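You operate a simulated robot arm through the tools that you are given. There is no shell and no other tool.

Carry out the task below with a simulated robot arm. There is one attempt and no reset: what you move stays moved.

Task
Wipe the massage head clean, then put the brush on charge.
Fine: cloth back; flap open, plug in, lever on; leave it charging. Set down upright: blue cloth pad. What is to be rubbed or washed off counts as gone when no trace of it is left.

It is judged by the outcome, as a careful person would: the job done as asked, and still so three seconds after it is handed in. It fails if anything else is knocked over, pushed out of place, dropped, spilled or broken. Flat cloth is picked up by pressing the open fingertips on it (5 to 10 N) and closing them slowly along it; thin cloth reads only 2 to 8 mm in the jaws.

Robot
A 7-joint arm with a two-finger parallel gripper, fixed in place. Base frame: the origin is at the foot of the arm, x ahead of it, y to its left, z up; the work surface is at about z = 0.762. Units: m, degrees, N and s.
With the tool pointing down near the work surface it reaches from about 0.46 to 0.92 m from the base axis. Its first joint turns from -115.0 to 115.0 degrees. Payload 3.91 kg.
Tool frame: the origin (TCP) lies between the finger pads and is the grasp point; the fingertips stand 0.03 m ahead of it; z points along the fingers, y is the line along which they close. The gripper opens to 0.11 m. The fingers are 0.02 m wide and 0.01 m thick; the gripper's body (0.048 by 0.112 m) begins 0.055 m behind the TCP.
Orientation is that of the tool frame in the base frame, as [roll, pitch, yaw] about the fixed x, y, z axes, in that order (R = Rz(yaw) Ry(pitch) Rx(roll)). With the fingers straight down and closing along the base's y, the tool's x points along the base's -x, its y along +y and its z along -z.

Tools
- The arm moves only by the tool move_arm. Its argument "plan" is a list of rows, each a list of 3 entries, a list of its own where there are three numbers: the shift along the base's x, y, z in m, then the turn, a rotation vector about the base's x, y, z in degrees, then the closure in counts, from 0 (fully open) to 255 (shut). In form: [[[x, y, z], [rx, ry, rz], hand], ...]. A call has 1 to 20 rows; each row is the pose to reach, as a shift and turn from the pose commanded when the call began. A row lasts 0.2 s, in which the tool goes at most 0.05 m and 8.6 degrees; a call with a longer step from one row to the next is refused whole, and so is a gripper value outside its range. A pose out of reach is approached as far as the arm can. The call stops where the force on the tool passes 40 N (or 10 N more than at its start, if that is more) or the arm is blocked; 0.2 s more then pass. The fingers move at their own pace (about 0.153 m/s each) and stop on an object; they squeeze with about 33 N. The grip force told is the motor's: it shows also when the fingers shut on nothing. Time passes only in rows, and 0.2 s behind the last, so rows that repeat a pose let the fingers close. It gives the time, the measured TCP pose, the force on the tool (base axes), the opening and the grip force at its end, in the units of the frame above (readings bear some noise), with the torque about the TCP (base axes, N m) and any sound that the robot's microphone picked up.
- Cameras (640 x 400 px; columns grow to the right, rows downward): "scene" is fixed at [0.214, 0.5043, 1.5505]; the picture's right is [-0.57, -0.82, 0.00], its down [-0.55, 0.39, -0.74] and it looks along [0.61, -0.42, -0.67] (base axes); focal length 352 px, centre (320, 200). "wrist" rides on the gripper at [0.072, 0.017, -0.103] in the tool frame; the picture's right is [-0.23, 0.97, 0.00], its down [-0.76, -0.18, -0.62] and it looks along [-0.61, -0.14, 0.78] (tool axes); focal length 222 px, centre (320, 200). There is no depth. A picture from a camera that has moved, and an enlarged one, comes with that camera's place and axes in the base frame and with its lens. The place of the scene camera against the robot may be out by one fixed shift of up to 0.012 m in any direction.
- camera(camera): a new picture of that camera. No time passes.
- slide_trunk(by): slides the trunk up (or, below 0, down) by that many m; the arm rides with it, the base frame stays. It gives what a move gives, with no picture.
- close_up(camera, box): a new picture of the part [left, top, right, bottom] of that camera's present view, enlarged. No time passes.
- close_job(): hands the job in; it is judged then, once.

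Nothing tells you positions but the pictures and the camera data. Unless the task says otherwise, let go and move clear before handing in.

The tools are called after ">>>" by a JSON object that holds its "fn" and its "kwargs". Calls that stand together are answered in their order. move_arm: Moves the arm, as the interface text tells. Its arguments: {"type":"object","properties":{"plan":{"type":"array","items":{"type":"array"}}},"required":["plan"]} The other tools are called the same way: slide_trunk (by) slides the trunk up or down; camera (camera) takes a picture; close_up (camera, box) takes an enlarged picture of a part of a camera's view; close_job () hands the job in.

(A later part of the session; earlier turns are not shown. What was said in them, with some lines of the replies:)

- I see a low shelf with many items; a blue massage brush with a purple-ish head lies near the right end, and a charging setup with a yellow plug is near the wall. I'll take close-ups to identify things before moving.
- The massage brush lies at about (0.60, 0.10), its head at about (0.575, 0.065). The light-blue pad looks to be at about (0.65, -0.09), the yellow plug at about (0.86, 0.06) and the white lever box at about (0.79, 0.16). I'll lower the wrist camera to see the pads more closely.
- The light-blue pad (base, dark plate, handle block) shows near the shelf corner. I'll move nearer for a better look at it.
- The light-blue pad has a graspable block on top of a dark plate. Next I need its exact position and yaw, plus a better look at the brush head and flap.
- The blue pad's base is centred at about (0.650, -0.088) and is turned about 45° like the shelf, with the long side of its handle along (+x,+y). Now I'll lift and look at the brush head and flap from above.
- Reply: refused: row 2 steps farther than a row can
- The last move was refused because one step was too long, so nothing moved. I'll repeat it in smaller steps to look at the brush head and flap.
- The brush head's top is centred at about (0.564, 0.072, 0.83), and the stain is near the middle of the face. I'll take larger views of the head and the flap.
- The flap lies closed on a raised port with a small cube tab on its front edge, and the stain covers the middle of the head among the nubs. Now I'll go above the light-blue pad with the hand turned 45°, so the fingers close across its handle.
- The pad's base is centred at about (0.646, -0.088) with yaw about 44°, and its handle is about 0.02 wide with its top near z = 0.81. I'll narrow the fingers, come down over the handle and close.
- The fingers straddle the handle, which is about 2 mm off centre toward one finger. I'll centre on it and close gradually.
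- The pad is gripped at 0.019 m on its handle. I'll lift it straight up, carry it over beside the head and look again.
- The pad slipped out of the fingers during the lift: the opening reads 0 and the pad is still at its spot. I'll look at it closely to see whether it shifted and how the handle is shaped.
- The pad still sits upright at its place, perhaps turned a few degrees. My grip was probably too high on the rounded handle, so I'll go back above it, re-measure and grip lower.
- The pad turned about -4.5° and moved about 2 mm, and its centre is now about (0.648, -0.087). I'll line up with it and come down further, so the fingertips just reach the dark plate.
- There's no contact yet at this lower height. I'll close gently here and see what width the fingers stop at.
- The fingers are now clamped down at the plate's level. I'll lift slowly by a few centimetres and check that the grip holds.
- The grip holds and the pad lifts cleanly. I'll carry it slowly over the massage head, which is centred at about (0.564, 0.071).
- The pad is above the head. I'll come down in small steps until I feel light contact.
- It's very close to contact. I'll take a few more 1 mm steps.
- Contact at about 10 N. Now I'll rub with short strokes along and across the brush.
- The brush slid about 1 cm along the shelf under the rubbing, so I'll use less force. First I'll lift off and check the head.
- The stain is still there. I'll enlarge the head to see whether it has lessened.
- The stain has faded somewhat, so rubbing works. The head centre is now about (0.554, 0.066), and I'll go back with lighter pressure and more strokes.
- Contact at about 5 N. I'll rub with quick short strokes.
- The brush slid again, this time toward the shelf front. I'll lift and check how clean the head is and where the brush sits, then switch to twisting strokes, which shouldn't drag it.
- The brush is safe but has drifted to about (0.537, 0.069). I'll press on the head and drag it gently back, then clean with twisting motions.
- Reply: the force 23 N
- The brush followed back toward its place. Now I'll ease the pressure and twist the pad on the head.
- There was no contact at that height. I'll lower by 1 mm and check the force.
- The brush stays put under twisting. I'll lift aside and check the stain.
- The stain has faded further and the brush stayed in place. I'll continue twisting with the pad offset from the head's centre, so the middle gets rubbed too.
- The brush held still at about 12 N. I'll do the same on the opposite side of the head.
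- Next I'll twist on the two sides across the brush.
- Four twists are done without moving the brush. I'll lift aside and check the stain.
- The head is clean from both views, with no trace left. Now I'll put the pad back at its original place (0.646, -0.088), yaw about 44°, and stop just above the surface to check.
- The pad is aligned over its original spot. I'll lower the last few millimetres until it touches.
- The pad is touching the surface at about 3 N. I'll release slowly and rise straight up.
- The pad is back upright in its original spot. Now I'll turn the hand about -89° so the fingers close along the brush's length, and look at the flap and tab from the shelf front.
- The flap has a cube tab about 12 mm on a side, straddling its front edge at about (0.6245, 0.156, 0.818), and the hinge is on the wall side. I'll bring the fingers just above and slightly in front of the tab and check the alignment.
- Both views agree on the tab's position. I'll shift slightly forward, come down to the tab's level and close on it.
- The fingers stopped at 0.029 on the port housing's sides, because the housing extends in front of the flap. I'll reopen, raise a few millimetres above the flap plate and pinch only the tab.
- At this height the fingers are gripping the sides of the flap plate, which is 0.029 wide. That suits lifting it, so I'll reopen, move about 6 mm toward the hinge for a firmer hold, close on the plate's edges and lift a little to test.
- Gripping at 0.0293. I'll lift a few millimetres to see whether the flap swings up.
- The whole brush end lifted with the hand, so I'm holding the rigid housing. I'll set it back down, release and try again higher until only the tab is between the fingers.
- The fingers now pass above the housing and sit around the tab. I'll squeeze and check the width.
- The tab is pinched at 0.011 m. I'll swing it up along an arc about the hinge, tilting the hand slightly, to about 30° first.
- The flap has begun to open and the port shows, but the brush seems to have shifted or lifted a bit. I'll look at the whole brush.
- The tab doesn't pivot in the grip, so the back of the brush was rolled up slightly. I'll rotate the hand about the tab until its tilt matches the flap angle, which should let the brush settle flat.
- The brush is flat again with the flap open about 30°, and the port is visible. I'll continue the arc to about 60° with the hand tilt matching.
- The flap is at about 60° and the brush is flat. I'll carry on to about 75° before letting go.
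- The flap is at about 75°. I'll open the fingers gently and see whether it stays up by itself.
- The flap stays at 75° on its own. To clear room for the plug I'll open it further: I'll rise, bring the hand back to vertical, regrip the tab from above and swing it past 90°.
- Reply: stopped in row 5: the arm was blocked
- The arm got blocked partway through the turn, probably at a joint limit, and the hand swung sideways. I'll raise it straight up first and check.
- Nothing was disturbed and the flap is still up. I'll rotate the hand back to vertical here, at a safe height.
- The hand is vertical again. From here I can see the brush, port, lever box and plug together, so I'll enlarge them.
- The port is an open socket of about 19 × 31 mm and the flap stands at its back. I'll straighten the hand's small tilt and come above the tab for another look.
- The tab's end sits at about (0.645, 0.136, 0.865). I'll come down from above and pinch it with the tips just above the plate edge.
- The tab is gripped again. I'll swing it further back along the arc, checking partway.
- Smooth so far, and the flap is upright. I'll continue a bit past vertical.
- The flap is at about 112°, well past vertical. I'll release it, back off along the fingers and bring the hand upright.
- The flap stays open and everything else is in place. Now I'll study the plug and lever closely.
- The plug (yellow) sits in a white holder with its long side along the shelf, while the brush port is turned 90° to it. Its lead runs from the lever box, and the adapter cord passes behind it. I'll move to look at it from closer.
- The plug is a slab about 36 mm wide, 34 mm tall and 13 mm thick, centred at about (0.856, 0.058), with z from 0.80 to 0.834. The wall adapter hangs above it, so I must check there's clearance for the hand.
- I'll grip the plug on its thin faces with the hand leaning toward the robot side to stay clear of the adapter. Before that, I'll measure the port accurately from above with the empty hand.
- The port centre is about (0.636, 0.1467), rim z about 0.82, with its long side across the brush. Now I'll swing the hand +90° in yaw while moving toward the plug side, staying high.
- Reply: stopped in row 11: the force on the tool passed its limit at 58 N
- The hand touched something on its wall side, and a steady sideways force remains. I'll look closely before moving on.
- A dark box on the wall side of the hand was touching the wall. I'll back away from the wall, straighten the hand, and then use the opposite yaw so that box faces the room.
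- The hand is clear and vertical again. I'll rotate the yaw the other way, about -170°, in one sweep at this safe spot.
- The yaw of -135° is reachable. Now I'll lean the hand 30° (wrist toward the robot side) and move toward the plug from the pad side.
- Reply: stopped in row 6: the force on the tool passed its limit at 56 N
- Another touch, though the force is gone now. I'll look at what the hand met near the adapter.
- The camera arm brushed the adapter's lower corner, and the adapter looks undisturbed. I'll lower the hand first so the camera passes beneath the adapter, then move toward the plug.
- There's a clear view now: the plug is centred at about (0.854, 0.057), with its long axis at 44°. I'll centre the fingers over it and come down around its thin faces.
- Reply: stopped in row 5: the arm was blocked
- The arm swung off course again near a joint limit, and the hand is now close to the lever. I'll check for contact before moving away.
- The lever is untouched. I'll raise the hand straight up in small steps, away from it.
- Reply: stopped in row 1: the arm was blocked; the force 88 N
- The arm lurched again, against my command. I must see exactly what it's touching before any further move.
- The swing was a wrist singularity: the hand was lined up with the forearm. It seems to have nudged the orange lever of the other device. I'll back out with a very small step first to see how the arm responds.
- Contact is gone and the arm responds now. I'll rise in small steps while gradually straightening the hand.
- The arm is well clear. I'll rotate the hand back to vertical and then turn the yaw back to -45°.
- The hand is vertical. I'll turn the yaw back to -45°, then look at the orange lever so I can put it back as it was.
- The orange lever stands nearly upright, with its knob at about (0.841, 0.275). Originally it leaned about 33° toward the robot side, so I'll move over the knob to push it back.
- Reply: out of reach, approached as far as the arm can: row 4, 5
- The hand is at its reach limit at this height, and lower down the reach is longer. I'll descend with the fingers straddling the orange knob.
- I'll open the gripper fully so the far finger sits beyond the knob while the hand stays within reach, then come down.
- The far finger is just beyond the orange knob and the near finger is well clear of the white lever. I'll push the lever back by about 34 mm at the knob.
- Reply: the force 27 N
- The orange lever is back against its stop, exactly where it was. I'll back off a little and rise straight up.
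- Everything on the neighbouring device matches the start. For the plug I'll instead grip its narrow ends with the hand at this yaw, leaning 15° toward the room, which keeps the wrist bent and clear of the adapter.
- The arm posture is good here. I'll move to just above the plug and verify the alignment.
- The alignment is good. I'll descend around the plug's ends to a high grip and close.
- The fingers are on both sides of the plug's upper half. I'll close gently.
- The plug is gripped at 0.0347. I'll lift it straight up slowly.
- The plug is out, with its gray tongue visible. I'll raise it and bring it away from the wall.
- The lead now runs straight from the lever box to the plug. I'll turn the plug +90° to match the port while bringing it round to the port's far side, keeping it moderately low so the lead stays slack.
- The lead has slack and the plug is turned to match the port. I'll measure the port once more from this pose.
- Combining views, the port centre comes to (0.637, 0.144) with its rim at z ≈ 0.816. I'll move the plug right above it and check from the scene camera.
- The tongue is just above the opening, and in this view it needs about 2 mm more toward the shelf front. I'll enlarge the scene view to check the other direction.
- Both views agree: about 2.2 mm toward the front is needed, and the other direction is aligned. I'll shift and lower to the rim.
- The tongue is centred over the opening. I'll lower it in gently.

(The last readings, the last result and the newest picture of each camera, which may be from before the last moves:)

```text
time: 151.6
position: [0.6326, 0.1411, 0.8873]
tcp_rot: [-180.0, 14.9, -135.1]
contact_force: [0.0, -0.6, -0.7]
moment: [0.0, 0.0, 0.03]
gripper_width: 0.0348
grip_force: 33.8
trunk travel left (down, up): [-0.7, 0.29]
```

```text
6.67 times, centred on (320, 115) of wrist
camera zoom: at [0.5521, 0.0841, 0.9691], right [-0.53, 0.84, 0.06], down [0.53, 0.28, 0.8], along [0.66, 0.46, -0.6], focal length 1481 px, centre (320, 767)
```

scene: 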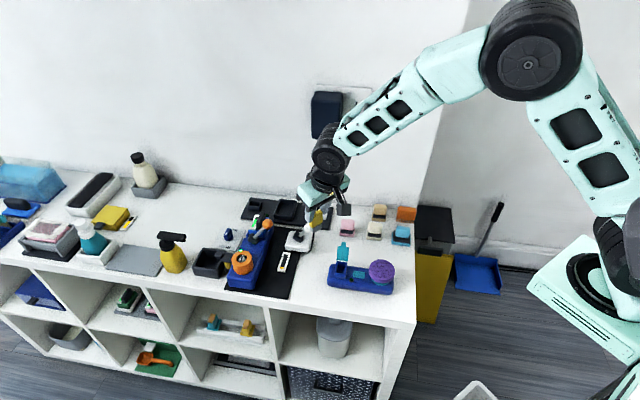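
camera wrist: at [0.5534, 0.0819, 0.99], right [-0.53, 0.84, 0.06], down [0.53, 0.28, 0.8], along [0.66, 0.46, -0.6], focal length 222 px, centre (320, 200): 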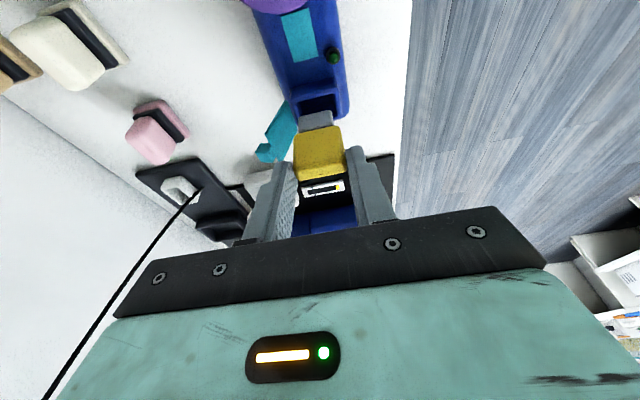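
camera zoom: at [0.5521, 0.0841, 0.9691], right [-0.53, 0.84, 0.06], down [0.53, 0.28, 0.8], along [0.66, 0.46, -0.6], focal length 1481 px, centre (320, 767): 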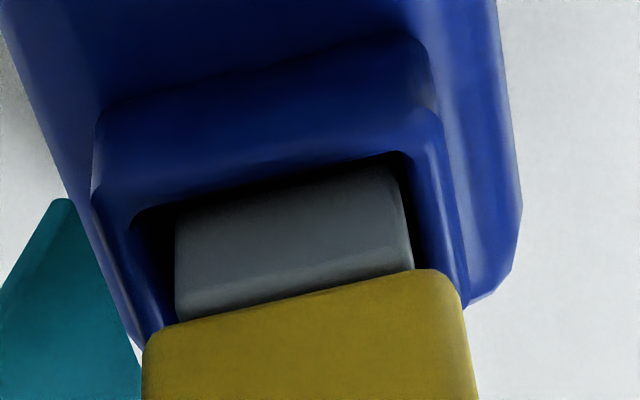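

It's entering the socket. I'll correct by half a millimetre and go on down.

>>> {"fn": "move_arm", "kwargs": {"plan": [[[0.0005, -0.0005, -0.002], [0, 0, 0], 255], [[0.0005, -0.0005, -0.004], [0, 0, 0], 255], [[0.0005, -0.0005, -0.006], [0, 0, 0], 255], [[0.0005, -0.0005, -0.008], [0, 0, 0], 255], [[0.0005, -0.0005, -0.008], [0, 0, 0], 255]]}}

>>> {"fn": "close_up", "kwargs": {"camera": "scene", "box": [332, 250, 358, 282]}}

>>> {"fn": "close_up", "kwargs": {"camera": "wrist", "box": [290, 85, 350, 145]}}

```text
time: 152.8
position: [0.6331, 0.141, 0.8811]
tcp_rot: [180.0, 15.0, -135.1]
contact_force: [-0.6, 0.4, 0.0]
moment: [0.02, -0.01, 0.05]
gripper_width: 0.0347
grip_force: 33.1
trunk travel left (down, up): [-0.7, 0.29]
```

```text
12.50 times, centred on (345, 266) of scene
camera zoom: at [0.214, 0.5043, 1.5505], right [-0.57, -0.82, 0.0], down [-0.55, 0.39, -0.74], along [0.61, -0.42, -0.67], focal length 4404 px, centre (8, -625)
```

zoom: 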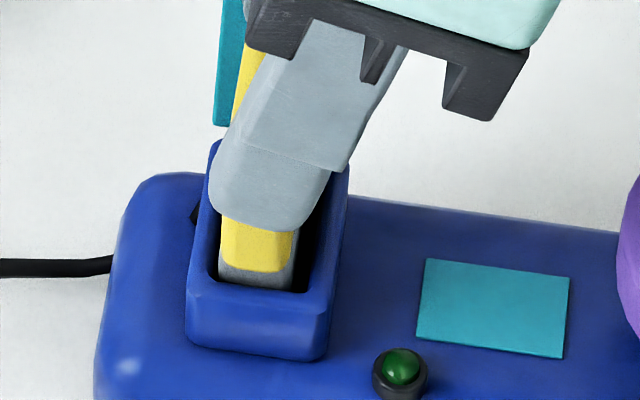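

```text
6.67 times, centred on (320, 115) of wrist
camera zoom: at [0.5524, 0.0842, 0.9615], right [-0.53, 0.84, 0.06], down [0.53, 0.28, 0.8], along [0.66, 0.46, -0.6], focal length 1481 px, centre (320, 767)
```

zoom: 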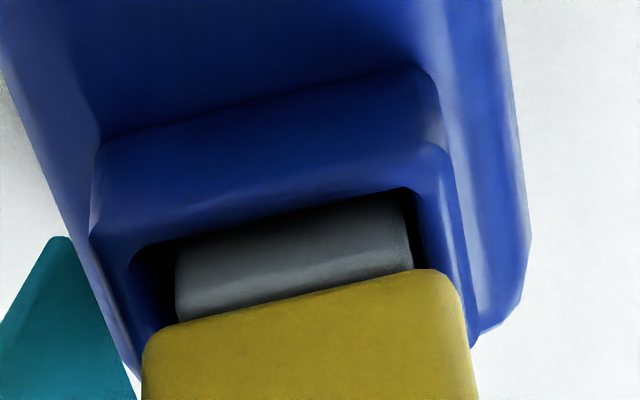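

No resistance yet. I'll continue in 2 mm steps.

>>> {"fn": "move_arm", "kwargs": {"plan": [[[0.0002, -0.0002, -0.002], [0, 0, 0], 255], [[0.0002, -0.0002, -0.004], [0, 0, 0], 255], [[0.0002, -0.0002, -0.004], [0, 0, 0], 255]]}}

>>> {"fn": "close_up", "kwargs": {"camera": "scene", "box": [332, 250, 358, 282]}}

```text
time: 153.6
position: [0.633, 0.14, 0.8786]
tcp_rot: [180.0, 15.1, -135.1]
contact_force: [-5.5, -2.4, 22.7]
moment: [-0.06, 0.19, 0.01]
gripper_width: 0.0347
grip_force: 33.1
trunk travel left (down, up): [-0.7, 0.29]
```

```text
12.50 times, centred on (345, 266) of scene
camera zoom: at [0.214, 0.5043, 1.5505], right [-0.57, -0.82, 0.0], down [-0.55, 0.39, -0.74], along [0.61, -0.42, -0.67], focal length 4404 px, centre (8, -625)
```

zoom: 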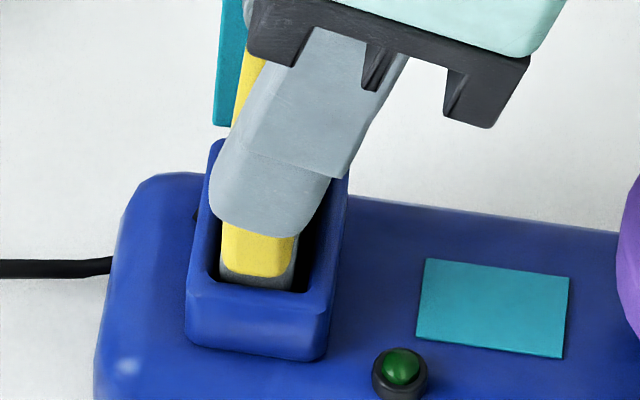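

Contact at about 23 N, at the same seating gap the plug had in its holder. I'll press slightly more to be sure it's fully home.

>>> {"fn": "move_arm", "kwargs": {"plan": [[[0, 0, -0.0008], [0, 0, 0], 255], [[0, 0, -0.0015], [0, 0, 0], 255], [[0, 0, -0.0015], [0, 0, 0], 255]]}}

>>> {"fn": "close_up", "kwargs": {"camera": "scene", "box": [332, 250, 358, 282]}}

>>> {"fn": "close_up", "kwargs": {"camera": "wrist", "box": [270, 60, 370, 160]}}

```text
time: 154.4
position: [0.634, 0.1398, 0.8758]
tcp_rot: [180.0, 15.0, -135.2]
contact_force: [-2.5, 1.5, 23.1]
moment: [0.29, -0.09, 0.01]
gripper_width: 0.0347
grip_force: 33.4
trunk travel left (down, up): [-0.7, 0.29]
```

```text
12.50 times, centred on (345, 266) of scene
camera zoom: at [0.214, 0.5043, 1.5505], right [-0.57, -0.82, 0.0], down [-0.55, 0.39, -0.74], along [0.61, -0.42, -0.67], focal length 4404 px, centre (8, -625)
```

zoom: 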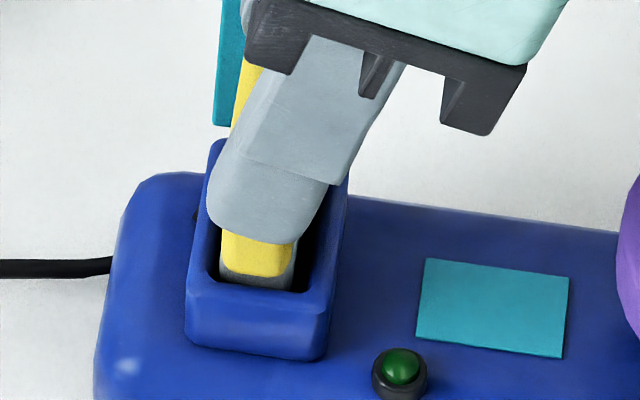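

```text
4.00 times, centred on (320, 110) of wrist
camera zoom: at [0.5529, 0.0838, 0.9563], right [-0.53, 0.84, 0.06], down [0.53, 0.28, 0.8], along [0.66, 0.46, -0.6], focal length 888 px, centre (320, 560)
```

zoom: 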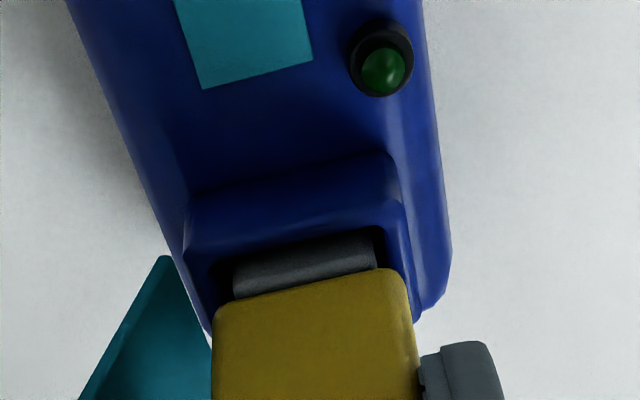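

The plug is bottomed out, since the fingers only slid on it. I'll open just a few millimetres to spare the flap and withdraw upward along the fingers.

>>> {"fn": "move_arm", "kwargs": {"plan": [[[0, 0, 0.001], [0, 0, 0], 200], [[0, 0, 0.001], [0, 0, 0], 175], [[0, 0, 0.001], [0, 0, 0], 166], [[0, 0, 0.001], [0, 0, 0], 161], [[-0.0018, -0.0018, 0.01], [0, 0, 0], 161], [[-0.0046, -0.0046, 0.025], [0, 0, 0], 161], [[-0.0083, -0.0083, 0.045], [0, 0, 0], 161], [[-0.0119, -0.0119, 0.065], [0, 0, 0], 161], [[-0.0119, -0.0119, 0.095], [0, 0, 0], 161], [[-0.0119, -0.0119, 0.12], [0, 0, 0], 161]]}}

>>> {"fn": "close_up", "kwargs": {"camera": "scene", "box": [300, 215, 400, 300]}}

>>> {"fn": "camera", "kwargs": {"camera": "wrist"}}

```text
time: 156.6
position: [0.6225, 0.1287, 0.9962]
tcp_rot: [-179.9, 14.8, -135.1]
contact_force: [0.2, 0.7, -0.2]
moment: [-0.01, 0.02, 0.0]
gripper_width: 0.0406
grip_force: 0.0
trunk travel left (down, up): [-0.7, 0.29]
```

```text
4.71 times, centred on (350, 258) of scene
camera zoom: at [0.214, 0.5043, 1.5505], right [-0.57, -0.82, 0.0], down [-0.55, 0.39, -0.74], along [0.61, -0.42, -0.67], focal length 1658 px, centre (179, -71)
```

zoom: 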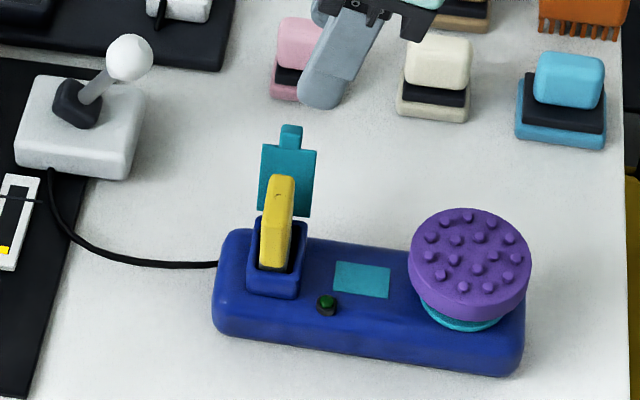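

```text
taken
camera wrist: at [0.5418, 0.0715, 1.076], right [-0.53, 0.84, 0.06], down [0.53, 0.28, 0.8], along [0.66, 0.46, -0.6], focal length 222 px, centre (320, 200)
```

wrist: 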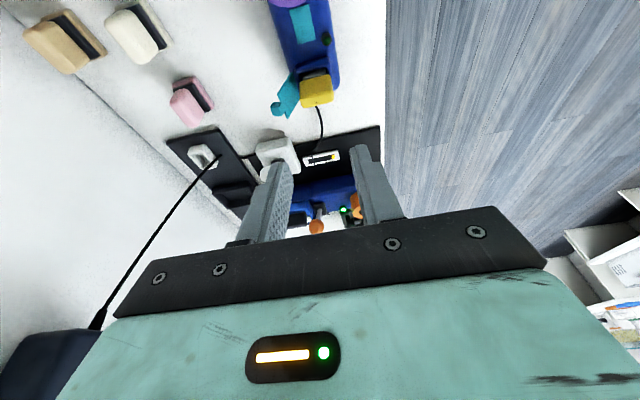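

The plug stands in the port with the flap open. Before touching the lever I'll check the brush's lamp and the gauge for any sign of charging.

>>> {"fn": "close_up", "kwargs": {"camera": "scene", "box": [335, 250, 375, 290]}}

>>> {"fn": "close_up", "kwargs": {"camera": "scene", "box": [265, 215, 325, 275]}}

>>> {"fn": "close_up", "kwargs": {"camera": "scene", "box": [215, 190, 275, 260]}}

```text
10.00 times, centred on (355, 270) of scene
camera zoom: at [0.214, 0.5043, 1.5505], right [-0.57, -0.82, 0.0], down [-0.55, 0.39, -0.74], along [0.61, -0.42, -0.67], focal length 3524 px, centre (-30, -500)
```

zoom: 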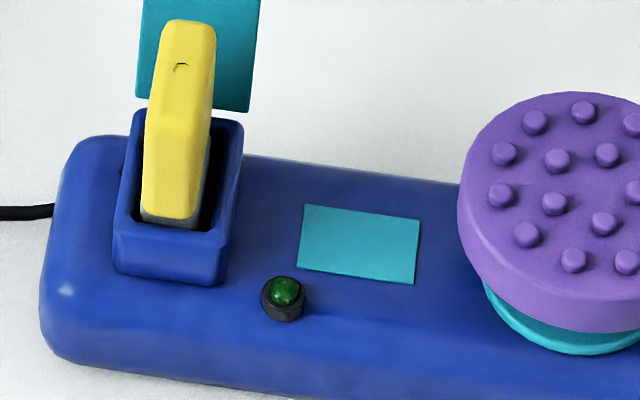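

```text
6.67 times, centred on (295, 245) of scene
camera zoom: at [0.214, 0.5043, 1.5505], right [-0.57, -0.82, 0.0], down [-0.55, 0.39, -0.74], along [0.61, -0.42, -0.67], focal length 2349 px, centre (487, -100)
```

zoom: 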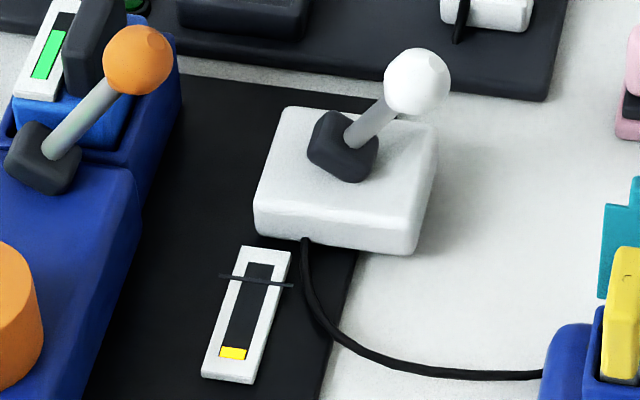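

```text
5.71 times, centred on (245, 225) of scene
camera zoom: at [0.214, 0.5043, 1.5505], right [-0.57, -0.82, 0.0], down [-0.55, 0.39, -0.74], along [0.61, -0.42, -0.67], focal length 2014 px, centre (749, 57)
```

zoom: 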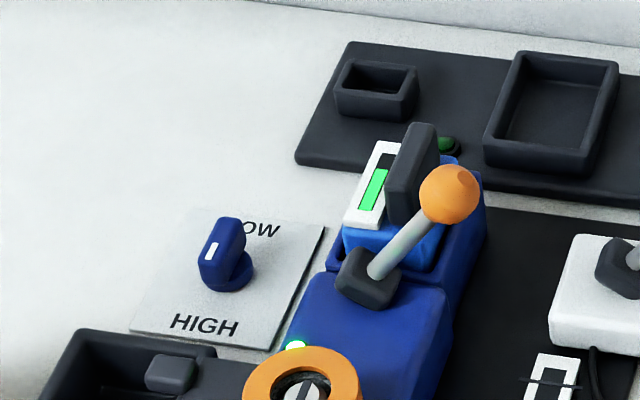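

The lamp is dark, so the lever is still off (leaning toward the robot side). I'll straighten the hand, turn it back to yaw -45°, and come beside the white lever's knob.

>>> {"fn": "move_arm", "kwargs": {"plan": [[[0, 0, 0], [-5.3, 5.3, 0], 200], [[0, 0, 0], [-10.6, 10.6, 0], 255], [[0, 0, 0], [-10.6, 10.6, 0], 255]]}}

>>> {"fn": "move_arm", "kwargs": {"plan": [[[0.01, -0.002, 0], [0, 0, -8.2], 255], [[0.021, -0.004, 0], [0, 0, -16.4], 255], [[0.032, -0.006, 0], [0, 0, -24.6], 255], [[0.043, -0.008, 0], [0, 0, -32.8], 255], [[0.054, -0.01, 0], [0, 0, -41], 255], [[0.065, -0.012, 0], [0, 0, -49.2], 255], [[0.076, -0.014, 0], [0, 0, -57.4], 255], [[0.087, -0.016, 0], [0, 0, -65.6], 255], [[0.098, -0.018, 0], [0, 0, -73.8], 255], [[0.109, -0.02, 0], [0, 0, -82], 255], [[0.119, -0.022, -0.02], [0, 0, -90], 255], [[0.119, -0.022, -0.04], [0, 0, -90], 255], [[0.119, -0.022, -0.04], [0, 0, -90], 255]]}}

>>> {"fn": "camera", "kwargs": {"camera": "wrist"}}

>>> {"fn": "close_up", "kwargs": {"camera": "scene", "box": [270, 190, 400, 300]}}

```text
time: 157.4
position: [0.6218, 0.1283, 0.9951]
tcp_rot: [180.0, -0.2, -135.0]
contact_force: [0.0, 0.3, -0.7]
moment: [-0.02, 0.01, -0.02]
gripper_width: 0.0
grip_force: 32.8
trunk travel left (down, up): [-0.7, 0.29]
```

```text
time: 160.2
position: [0.7404, 0.1055, 0.9558]
tcp_rot: [-180.0, -0.2, 134.9]
contact_force: [-0.2, 0.1, -0.2]
moment: [0.01, 0.01, 0.01]
gripper_width: 0.0
grip_force: 33.0
trunk travel left (down, up): [-0.7, 0.29]
```

```text
taken
camera wrist: at [0.701, 0.1693, 1.0582], right [0.85, 0.53, 0.0], down [0.41, -0.67, 0.62], along [0.33, -0.53, -0.78], focal length 222 px, centre (320, 200)
```

wrist: 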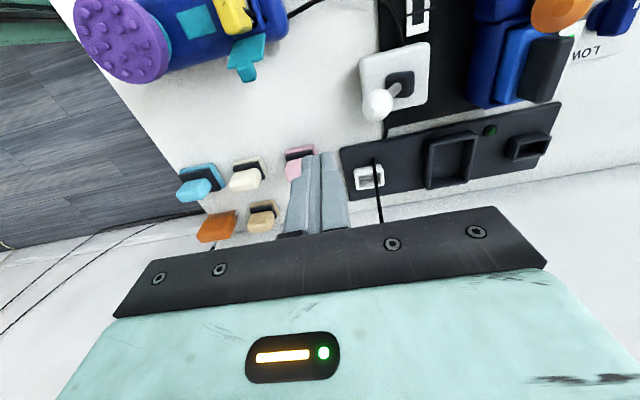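

```text
3.64 times, centred on (335, 245) of scene
camera zoom: at [0.214, 0.5043, 1.5505], right [-0.57, -0.82, 0.0], down [-0.55, 0.39, -0.74], along [0.61, -0.42, -0.67], focal length 1281 px, centre (266, 36)
```

zoom: 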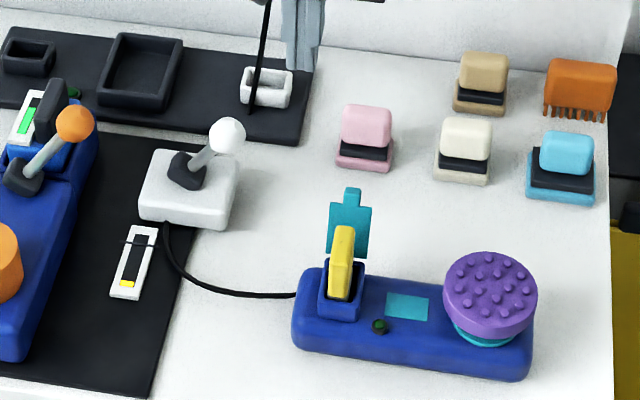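

The fingers are closed and level with the white knob at about (0.779, 0.146). I'll lower to knob height on its near side and begin to push it over, checking that the box stays put.

>>> {"fn": "move_arm", "kwargs": {"plan": [[[0, 0, -0.033], [0, 0, 0], 255], [[0, 0, -0.066], [0, 0, 0], 255], [[0, 0, -0.099], [0, 0, 0], 255], [[0.0141, 0.0141, -0.099], [0, 0, 0], 255], [[0.0226, 0.0226, -0.099], [0, 0, 0], 255], [[0.0276, 0.0276, -0.099], [0, 0, 0], 255], [[0.0326, 0.0326, -0.099], [0, 0, 0], 255], [[0.0376, 0.0376, -0.099], [0, 0, 0], 255], [[0.0376, 0.0376, -0.099], [0, 0, 0], 255]]}}

>>> {"fn": "close_up", "kwargs": {"camera": "scene", "box": [270, 190, 400, 300]}}

>>> {"fn": "close_up", "kwargs": {"camera": "wrist", "box": [240, 60, 440, 220]}}

```text
time: 161.7
position: [0.7693, 0.1323, 0.8616]
tcp_rot: [180.0, 0.1, 134.8]
contact_force: [-14.4, -6.7, 25.3]
moment: [0.3, -0.14, 0.13]
gripper_width: 0.0003
grip_force: 33.3
trunk travel left (down, up): [-0.7, 0.29]
stopped in row 7: the force on the tool passed its limit at 47 N (the readings are from after the stop); the commanded pose is now the measured one
```

```text
3.64 times, centred on (335, 245) of scene
camera zoom: at [0.214, 0.5043, 1.5505], right [-0.57, -0.82, 0.0], down [-0.55, 0.39, -0.74], along [0.61, -0.42, -0.67], focal length 1281 px, centre (266, 36)
```

zoom: 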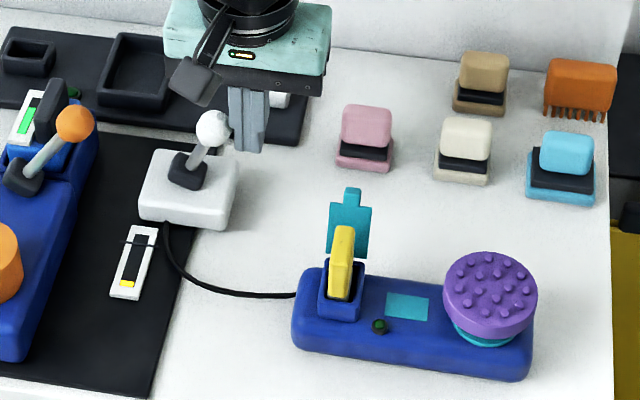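

```text
2.50 times, centred on (340, 140) of wrist
camera zoom: at [0.7293, 0.1955, 0.9647], right [0.85, 0.53, 0.0], down [0.41, -0.67, 0.62], along [0.33, -0.53, -0.78], focal length 555 px, centre (270, 350)
```

zoom: 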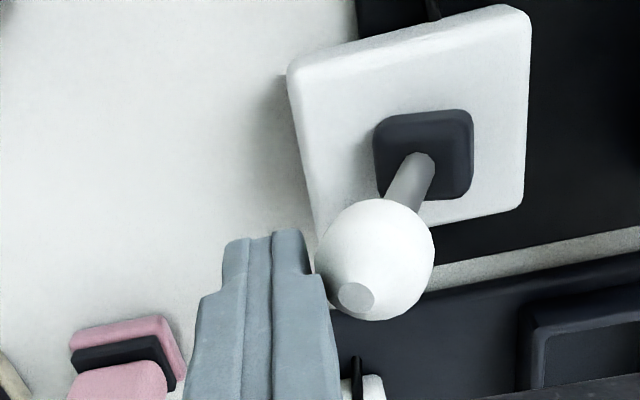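

The lever began to move but the fingertip was riding up on the knob. I'll back off slightly, go lower and push again.

>>> {"fn": "move_arm", "kwargs": {"plan": [[[-0.007, -0.007, 0], [0, 0, 0], 255], [[-0.009, -0.009, -0.01], [0, 0, 0], 255], [[-0.009, -0.009, -0.0215], [0, 0, 0], 255], [[-0.003, -0.003, -0.0215], [0, 0, 0], 255], [[0.002, 0.002, -0.0215], [0, 0, 0], 255], [[0.006, 0.006, -0.0215], [0, 0, 0], 255], [[0.01, 0.01, -0.0215], [0, 0, 0], 255], [[0.01, 0.01, -0.0215], [0, 0, 0], 255]]}}

>>> {"fn": "close_up", "kwargs": {"camera": "scene", "box": [270, 190, 400, 300]}}

>>> {"fn": "close_up", "kwargs": {"camera": "wrist", "box": [240, 60, 440, 220]}}

```text
time: 162.3
position: [0.7599, 0.1237, 0.8523]
tcp_rot: [179.7, 0.1, 135.0]
contact_force: [-16.7, -5.8, 24.7]
moment: [0.31, -0.14, 0.14]
gripper_width: 0.0001
grip_force: 33.0
trunk travel left (down, up): [-0.7, 0.29]
stopped in row 3: the force on the tool passed its limit at 54 N (the readings are from after the stop); the commanded pose is now the measured one
```

```text
3.64 times, centred on (335, 245) of scene
camera zoom: at [0.214, 0.5043, 1.5505], right [-0.57, -0.82, 0.0], down [-0.55, 0.39, -0.74], along [0.61, -0.42, -0.67], focal length 1281 px, centre (266, 36)
```

zoom: 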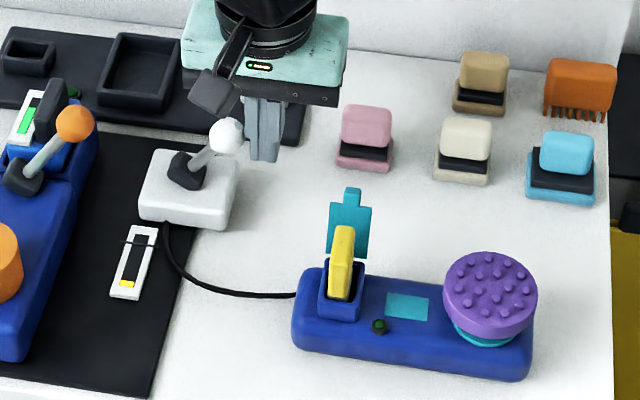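

```text
2.50 times, centred on (340, 140) of wrist
camera zoom: at [0.7206, 0.1868, 0.956], right [0.85, 0.53, 0.01], down [0.41, -0.67, 0.62], along [0.33, -0.53, -0.78], focal length 555 px, centre (270, 350)
```

zoom: 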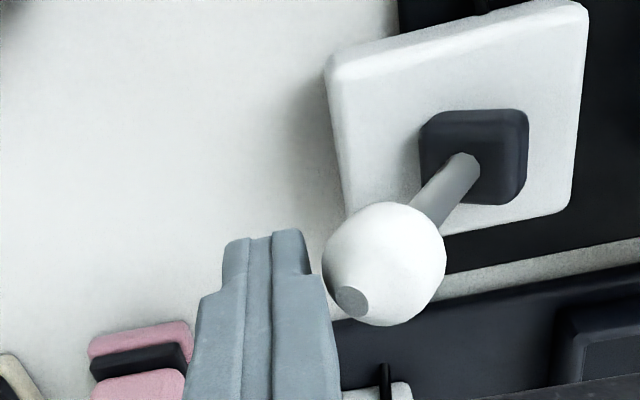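

The lever is a snap toggle and sprang back, and the wider part of the fingers was catching the knob. I'll rise, open a little, and straddle the knob so a flat inner finger face pushes it.

>>> {"fn": "move_arm", "kwargs": {"plan": [[[-0.004, -0.004, 0.02], [0, 0, 0], 255], [[-0.004, -0.004, 0.06], [0, 0, 0], 200], [[0.008, 0.01, 0.06], [0, 0, 0], 151], [[0.0191, 0.0223, 0.06], [0, 0, 0], 151], [[0.0191, 0.0223, 0.06], [0, 0, 0], 151]]}}

>>> {"fn": "close_up", "kwargs": {"camera": "wrist", "box": [240, 60, 440, 220]}}

>>> {"fn": "close_up", "kwargs": {"camera": "scene", "box": [270, 190, 350, 270]}}

```text
time: 163.5
position: [0.7826, 0.1443, 0.9108]
tcp_rot: [179.7, 0.1, 134.8]
contact_force: [0.2, 0.1, 0.4]
moment: [-0.03, 0.03, 0.03]
gripper_width: 0.0449
grip_force: 0.0
trunk travel left (down, up): [-0.7, 0.29]
```

```text
2.50 times, centred on (340, 140) of wrist
camera zoom: at [0.7412, 0.2078, 1.0134], right [0.85, 0.53, 0.01], down [0.41, -0.67, 0.62], along [0.33, -0.53, -0.78], focal length 555 px, centre (270, 350)
```

zoom: 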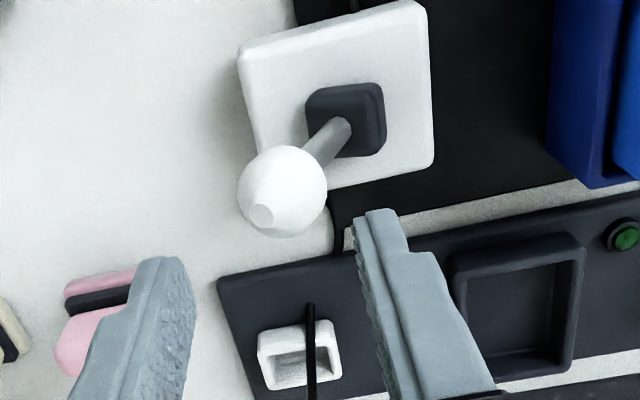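

```text
5.00 times, centred on (310, 230) of scene
camera zoom: at [0.214, 0.5043, 1.5505], right [-0.57, -0.82, 0.0], down [-0.55, 0.39, -0.74], along [0.61, -0.42, -0.67], focal length 1762 px, centre (370, 50)
```

zoom: 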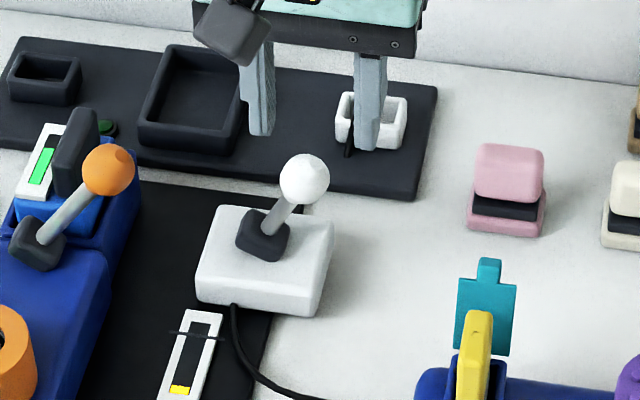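

The knob is between the fingers in plan. I'll descend around it and push it across to the other side.

>>> {"fn": "move_arm", "kwargs": {"plan": [[[0.004, 0.0003, -0.02], [0, 0, 0], 151], [[0.004, 0.0003, -0.04], [0, 0, 0], 151], [[0.004, 0.0003, -0.055], [0, 0, 0], 151], [[0.004, 0.0003, -0.0654], [0, 0, 0], 151], [[0.004, 0.0003, -0.0654], [0, 0, 0], 151]]}}

>>> {"fn": "close_up", "kwargs": {"camera": "wrist", "box": [240, 60, 440, 220]}}

>>> {"fn": "close_up", "kwargs": {"camera": "scene", "box": [270, 190, 350, 270]}}

```text
time: 164.7
position: [0.7864, 0.1444, 0.845]
tcp_rot: [179.6, 0.1, 134.8]
contact_force: [2.1, 1.9, 4.4]
moment: [0.19, -0.09, 0.01]
gripper_width: 0.0466
grip_force: 1.7
trunk travel left (down, up): [-0.7, 0.29]
```

```text
2.50 times, centred on (340, 140) of wrist
camera zoom: at [0.7453, 0.2076, 0.9479], right [0.85, 0.53, 0.01], down [0.41, -0.67, 0.62], along [0.33, -0.53, -0.78], focal length 555 px, centre (270, 350)
```

zoom: 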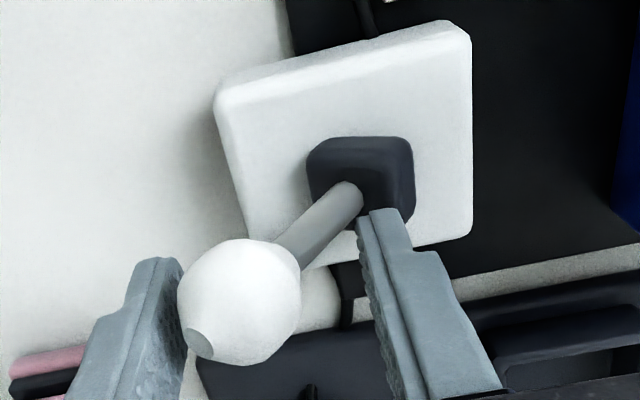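

```text
5.00 times, centred on (310, 230) of scene
camera zoom: at [0.214, 0.5043, 1.5505], right [-0.57, -0.82, 0.0], down [-0.55, 0.39, -0.74], along [0.61, -0.42, -0.67], focal length 1762 px, centre (370, 50)
```

zoom: 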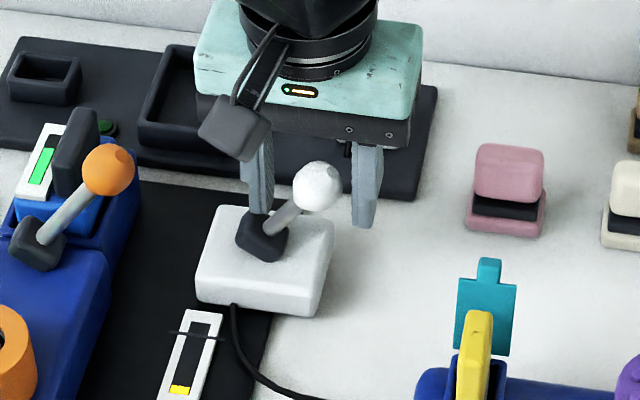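

The far finger touches the stick's base slightly. I'll raise a few millimetres and push the knob across in small steps.

>>> {"fn": "move_arm", "kwargs": {"plan": [[[0.0035, 0.0035, 0.006], [0, 0, 0], 151], [[0.008, 0.008, 0.006], [0, 0, 0], 151], [[0.013, 0.013, 0.006], [0, 0, 0], 151], [[0.018, 0.018, 0.006], [0, 0, 0], 151], [[0.023, 0.023, 0.006], [0, 0, 0], 151], [[0.028, 0.028, 0.006], [0, 0, 0], 151], [[0.033, 0.033, 0.006], [0, 0, 0], 151]]}}

>>> {"fn": "close_up", "kwargs": {"camera": "scene", "box": [270, 190, 400, 300]}}

>>> {"fn": "close_up", "kwargs": {"camera": "wrist", "box": [240, 60, 440, 220]}}

```text
time: 166.3
position: [0.8176, 0.18, 0.8511]
tcp_rot: [179.6, 0.1, 134.9]
contact_force: [-0.2, -0.1, 0.0]
moment: [-0.02, 0.0, 0.0]
gripper_width: 0.0454
grip_force: 0.5
trunk travel left (down, up): [-0.7, 0.29]
```

```text
3.64 times, centred on (335, 245) of scene
camera zoom: at [0.214, 0.5043, 1.5505], right [-0.57, -0.82, 0.0], down [-0.55, 0.39, -0.74], along [0.61, -0.42, -0.67], focal length 1281 px, centre (266, 36)
```

zoom: 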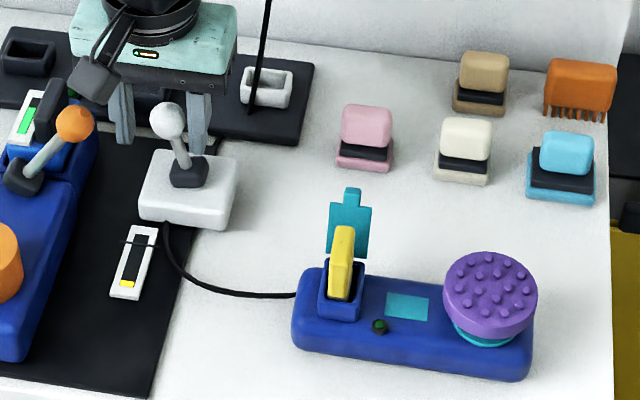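

```text
2.50 times, centred on (340, 140) of wrist
camera zoom: at [0.7783, 0.2429, 0.9532], right [0.85, 0.53, 0.0], down [0.41, -0.67, 0.62], along [0.33, -0.53, -0.78], focal length 555 px, centre (270, 350)
```

zoom: 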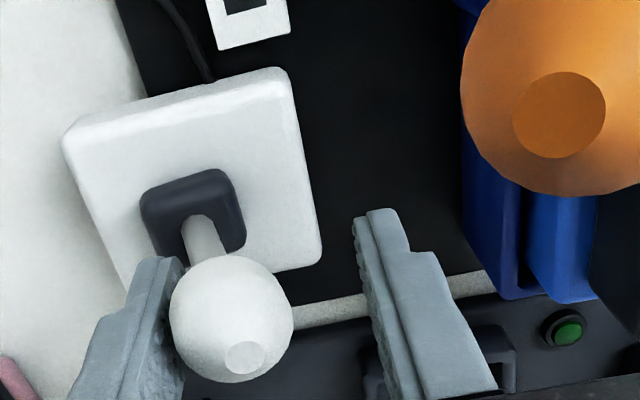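

The lever is past upright now with no resistance. I'll push it on to the end of its travel.

>>> {"fn": "move_arm", "kwargs": {"plan": [[[0.004, 0.004, 0], [0, 0, 0], 151], [[0.008, 0.008, 0], [0, 0, 0], 151], [[0.0115, 0.0115, 0], [0, 0, 0], 151], [[0.0145, 0.0145, 0], [0, 0, 0], 151], [[0.0145, 0.0145, 0], [0, 0, 0], 151]]}}

>>> {"fn": "close_up", "kwargs": {"camera": "scene", "box": [270, 190, 400, 300]}}

>>> {"fn": "close_up", "kwargs": {"camera": "wrist", "box": [240, 60, 440, 220]}}

```text
time: 167.5
position: [0.8338, 0.1928, 0.8511]
tcp_rot: [179.9, 0.1, 134.8]
contact_force: [-22.6, -22.2, 8.8]
moment: [-0.77, 0.94, 0.15]
gripper_width: 0.0603
grip_force: 15.6
trunk travel left (down, up): [-0.7, 0.29]
```

```text
3.64 times, centred on (335, 245) of scene
camera zoom: at [0.214, 0.5043, 1.5505], right [-0.57, -0.82, 0.0], down [-0.55, 0.39, -0.74], along [0.61, -0.42, -0.67], focal length 1281 px, centre (266, 36)
```

zoom: 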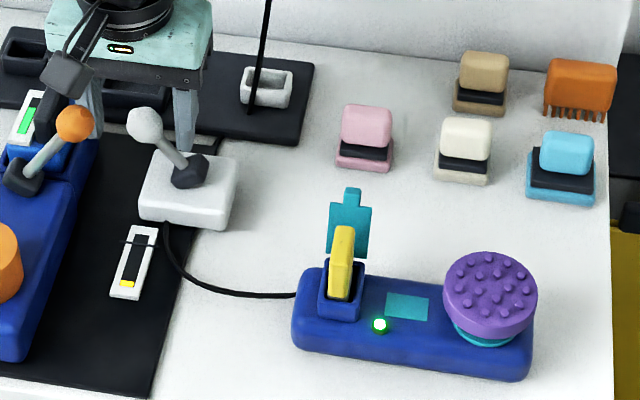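

```text
2.50 times, centred on (340, 140) of wrist
camera zoom: at [0.7918, 0.2554, 0.9541], right [0.85, 0.53, 0.0], down [0.41, -0.66, 0.62], along [0.33, -0.53, -0.78], focal length 555 px, centre (270, 350)
```

zoom: 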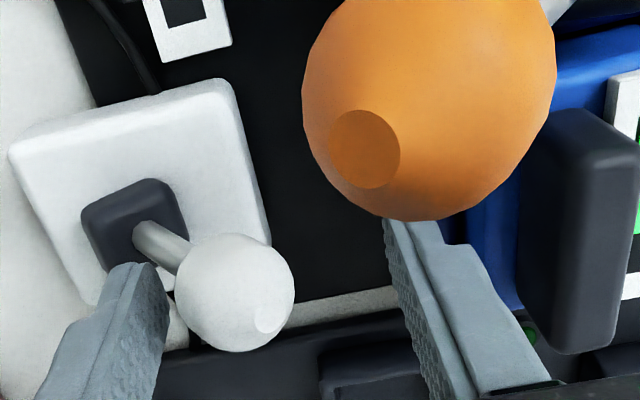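

The brush's lamp is lit, so it's charging. I'll back off the lever gently and rise clear.

>>> {"fn": "move_arm", "kwargs": {"plan": [[[-0.003, -0.003, 0], [0, 0, 0], 145], [[-0.0065, -0.0065, 0], [0, 0, 0], 140], [[-0.0065, -0.0065, 0.0], [0, 0, 0], 140], [[-0.0065, -0.0065, 0.02], [0, 0, 0], 140], [[-0.0065, -0.0065, 0.045], [0, 0, 0], 140], [[-0.0065, -0.0065, 0.075], [0, 0, 0], 140]]}}

>>> {"fn": "close_up", "kwargs": {"camera": "scene", "box": [220, 190, 400, 300]}}

>>> {"fn": "camera", "kwargs": {"camera": "wrist"}}

```text
time: 168.9
position: [0.8276, 0.1886, 0.9286]
tcp_rot: [179.6, 0.0, 134.9]
contact_force: [0.7, 1.0, 0.0]
moment: [-0.02, 0.02, 0.03]
gripper_width: 0.0496
grip_force: 0.0
trunk travel left (down, up): [-0.7, 0.29]
```

```text
3.56 times, centred on (310, 245) of scene
camera zoom: at [0.214, 0.5043, 1.5505], right [-0.57, -0.82, 0.0], down [-0.55, 0.39, -0.74], along [0.61, -0.42, -0.67], focal length 1253 px, centre (356, 40)
```

zoom: 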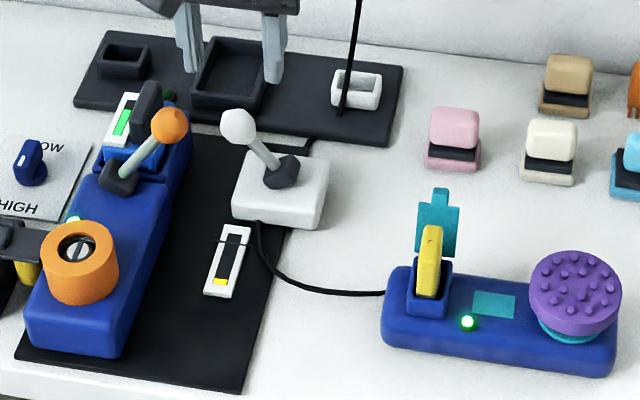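

```text
taken
camera wrist: at [0.7861, 0.2508, 1.0305], right [0.85, 0.53, 0.01], down [0.41, -0.67, 0.62], along [0.33, -0.53, -0.78], focal length 222 px, centre (320, 200)
```

wrist: 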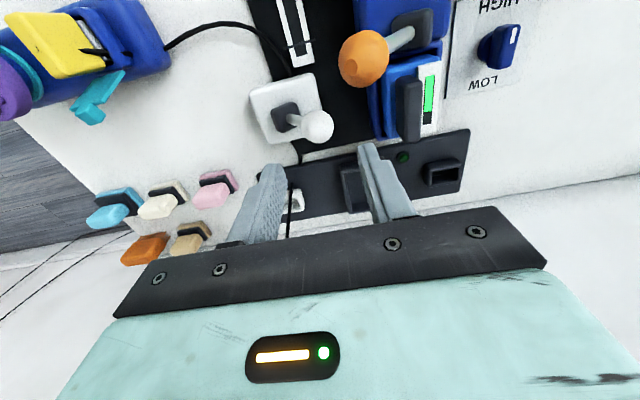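

The lever stays on, the lamp glows, and the neighbouring lever is unchanged. I'll move the arm clear and take a final look.

>>> {"fn": "move_arm", "kwargs": {"plan": [[[-0.01, 0.0, 0.03], [0, 0, 0], 130], [[-0.03, 0.0, 0.065], [0, 0, 0], 130], [[-0.055, 0.005, 0.1], [0, 0, 0], 100], [[-0.09, 0.01, 0.13], [0, 0, 0], 60], [[-0.13, 0.01, 0.15], [0, 0, 0], 0], [[-0.17, 0.01, 0.17], [0, 0, 0], 0], [[-0.2, 0.01, 0.19], [0, 0, 0], 0], [[-0.2, 0.01, 0.19], [0, 0, 0], 0]]}}

>>> {"fn": "camera", "kwargs": {"camera": "scene"}}

>>> {"fn": "close_up", "kwargs": {"camera": "scene", "box": [220, 180, 420, 305]}}

>>> {"fn": "close_up", "kwargs": {"camera": "scene", "box": [325, 240, 405, 295]}}

>>> {"fn": "close_up", "kwargs": {"camera": "scene", "box": [0, 140, 220, 280]}}

```text
time: 170.7
position: [0.6254, 0.1975, 1.1152]
tcp_rot: [179.7, 0.1, 134.9]
contact_force: [-0.7, -0.4, -0.4]
moment: [0.02, 0.03, -0.01]
gripper_width: 0.1099
grip_force: 0.3
trunk travel left (down, up): [-0.7, 0.29]
```

```text
taken
```

scene: 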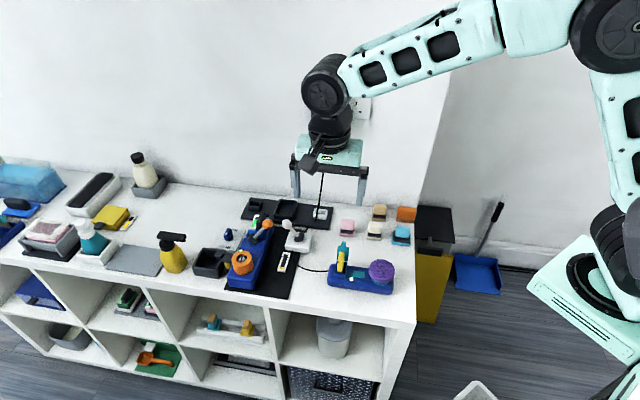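

```text
3.20 times, centred on (320, 242) of scene
camera zoom: at [0.214, 0.5043, 1.5505], right [-0.57, -0.82, 0.0], down [-0.55, 0.39, -0.74], along [0.61, -0.42, -0.67], focal length 1128 px, centre (320, 64)
```

zoom: 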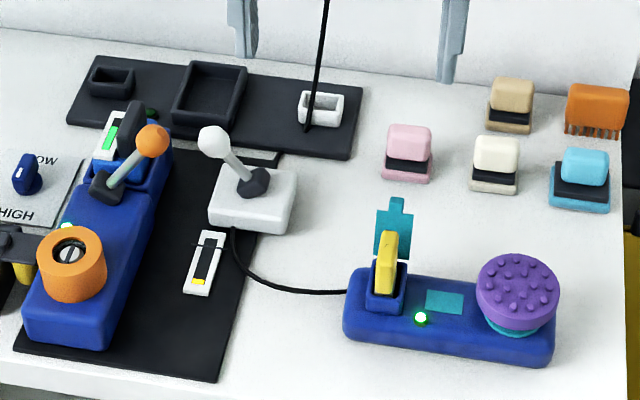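

```text
7.27 times, centred on (365, 268) of scene
camera zoom: at [0.214, 0.5043, 1.5505], right [-0.57, -0.82, 0.0], down [-0.55, 0.39, -0.74], along [0.61, -0.42, -0.67], focal length 2563 px, centre (-7, -291)
```

zoom: 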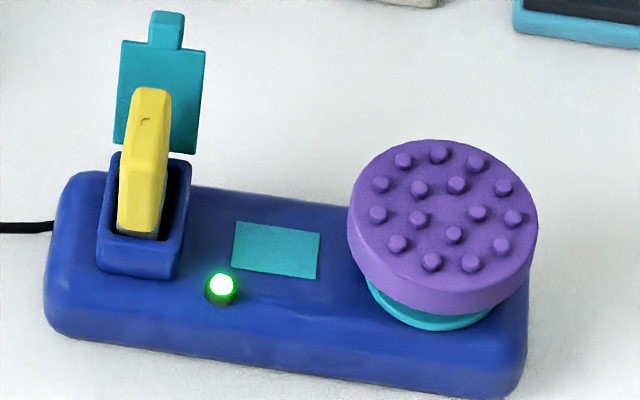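

```text
2.86 times, centred on (110, 210) of scene
camera zoom: at [0.214, 0.5043, 1.5505], right [-0.57, -0.82, 0.0], down [-0.55, 0.39, -0.74], along [0.61, -0.42, -0.67], focal length 1007 px, centre (920, 171)
```

zoom: 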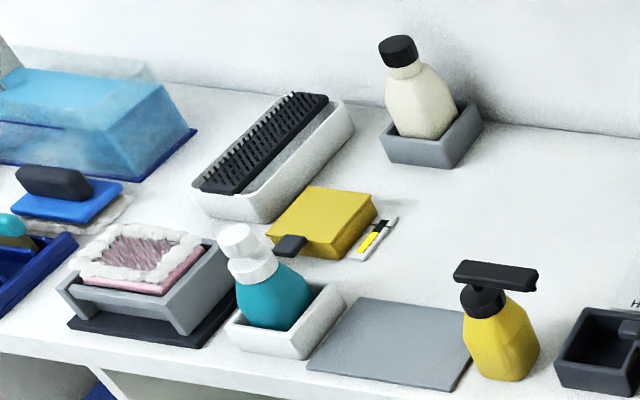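

The head is clean, the blue pad is upright in its spot, the flap is open, the plug is in, the lever is on and the charge lamp is lit. All other items match the starting view and the arm is clear, so I'm handing the job in.

>>> {"fn": "close_job", "kwargs": {}}

```text
The job is handed in.
```

The massage head is wiped clean, with no trace of the stain in either camera view. The brush is on charge: flap open, plug in, lever on and its lamp lit. The blue cloth pad is back upright in its place, and the job is handed in.

Some things went wrong along the way:

- **Orange lever:** While reaching for the plug, the arm swung off course and knocked the orange lever on the neighbouring device from its leaning position to nearly upright. I pushed it back against its stop, and it matched the opening view at the end.
- **Brush position:** The brush slid about 2–3 cm while I was rubbing. I dragged it back, and it ended within about a centimetre of where it started.
- **Wall and adapter:** The hand touched the wall once, and the wrist camera probably brushed the adapter; the adapter looked undisturbed.
- **Cloth pad:** On the first lift the pad slipped out of the fingers and turned a few degrees. I set it down at its original position and angle.
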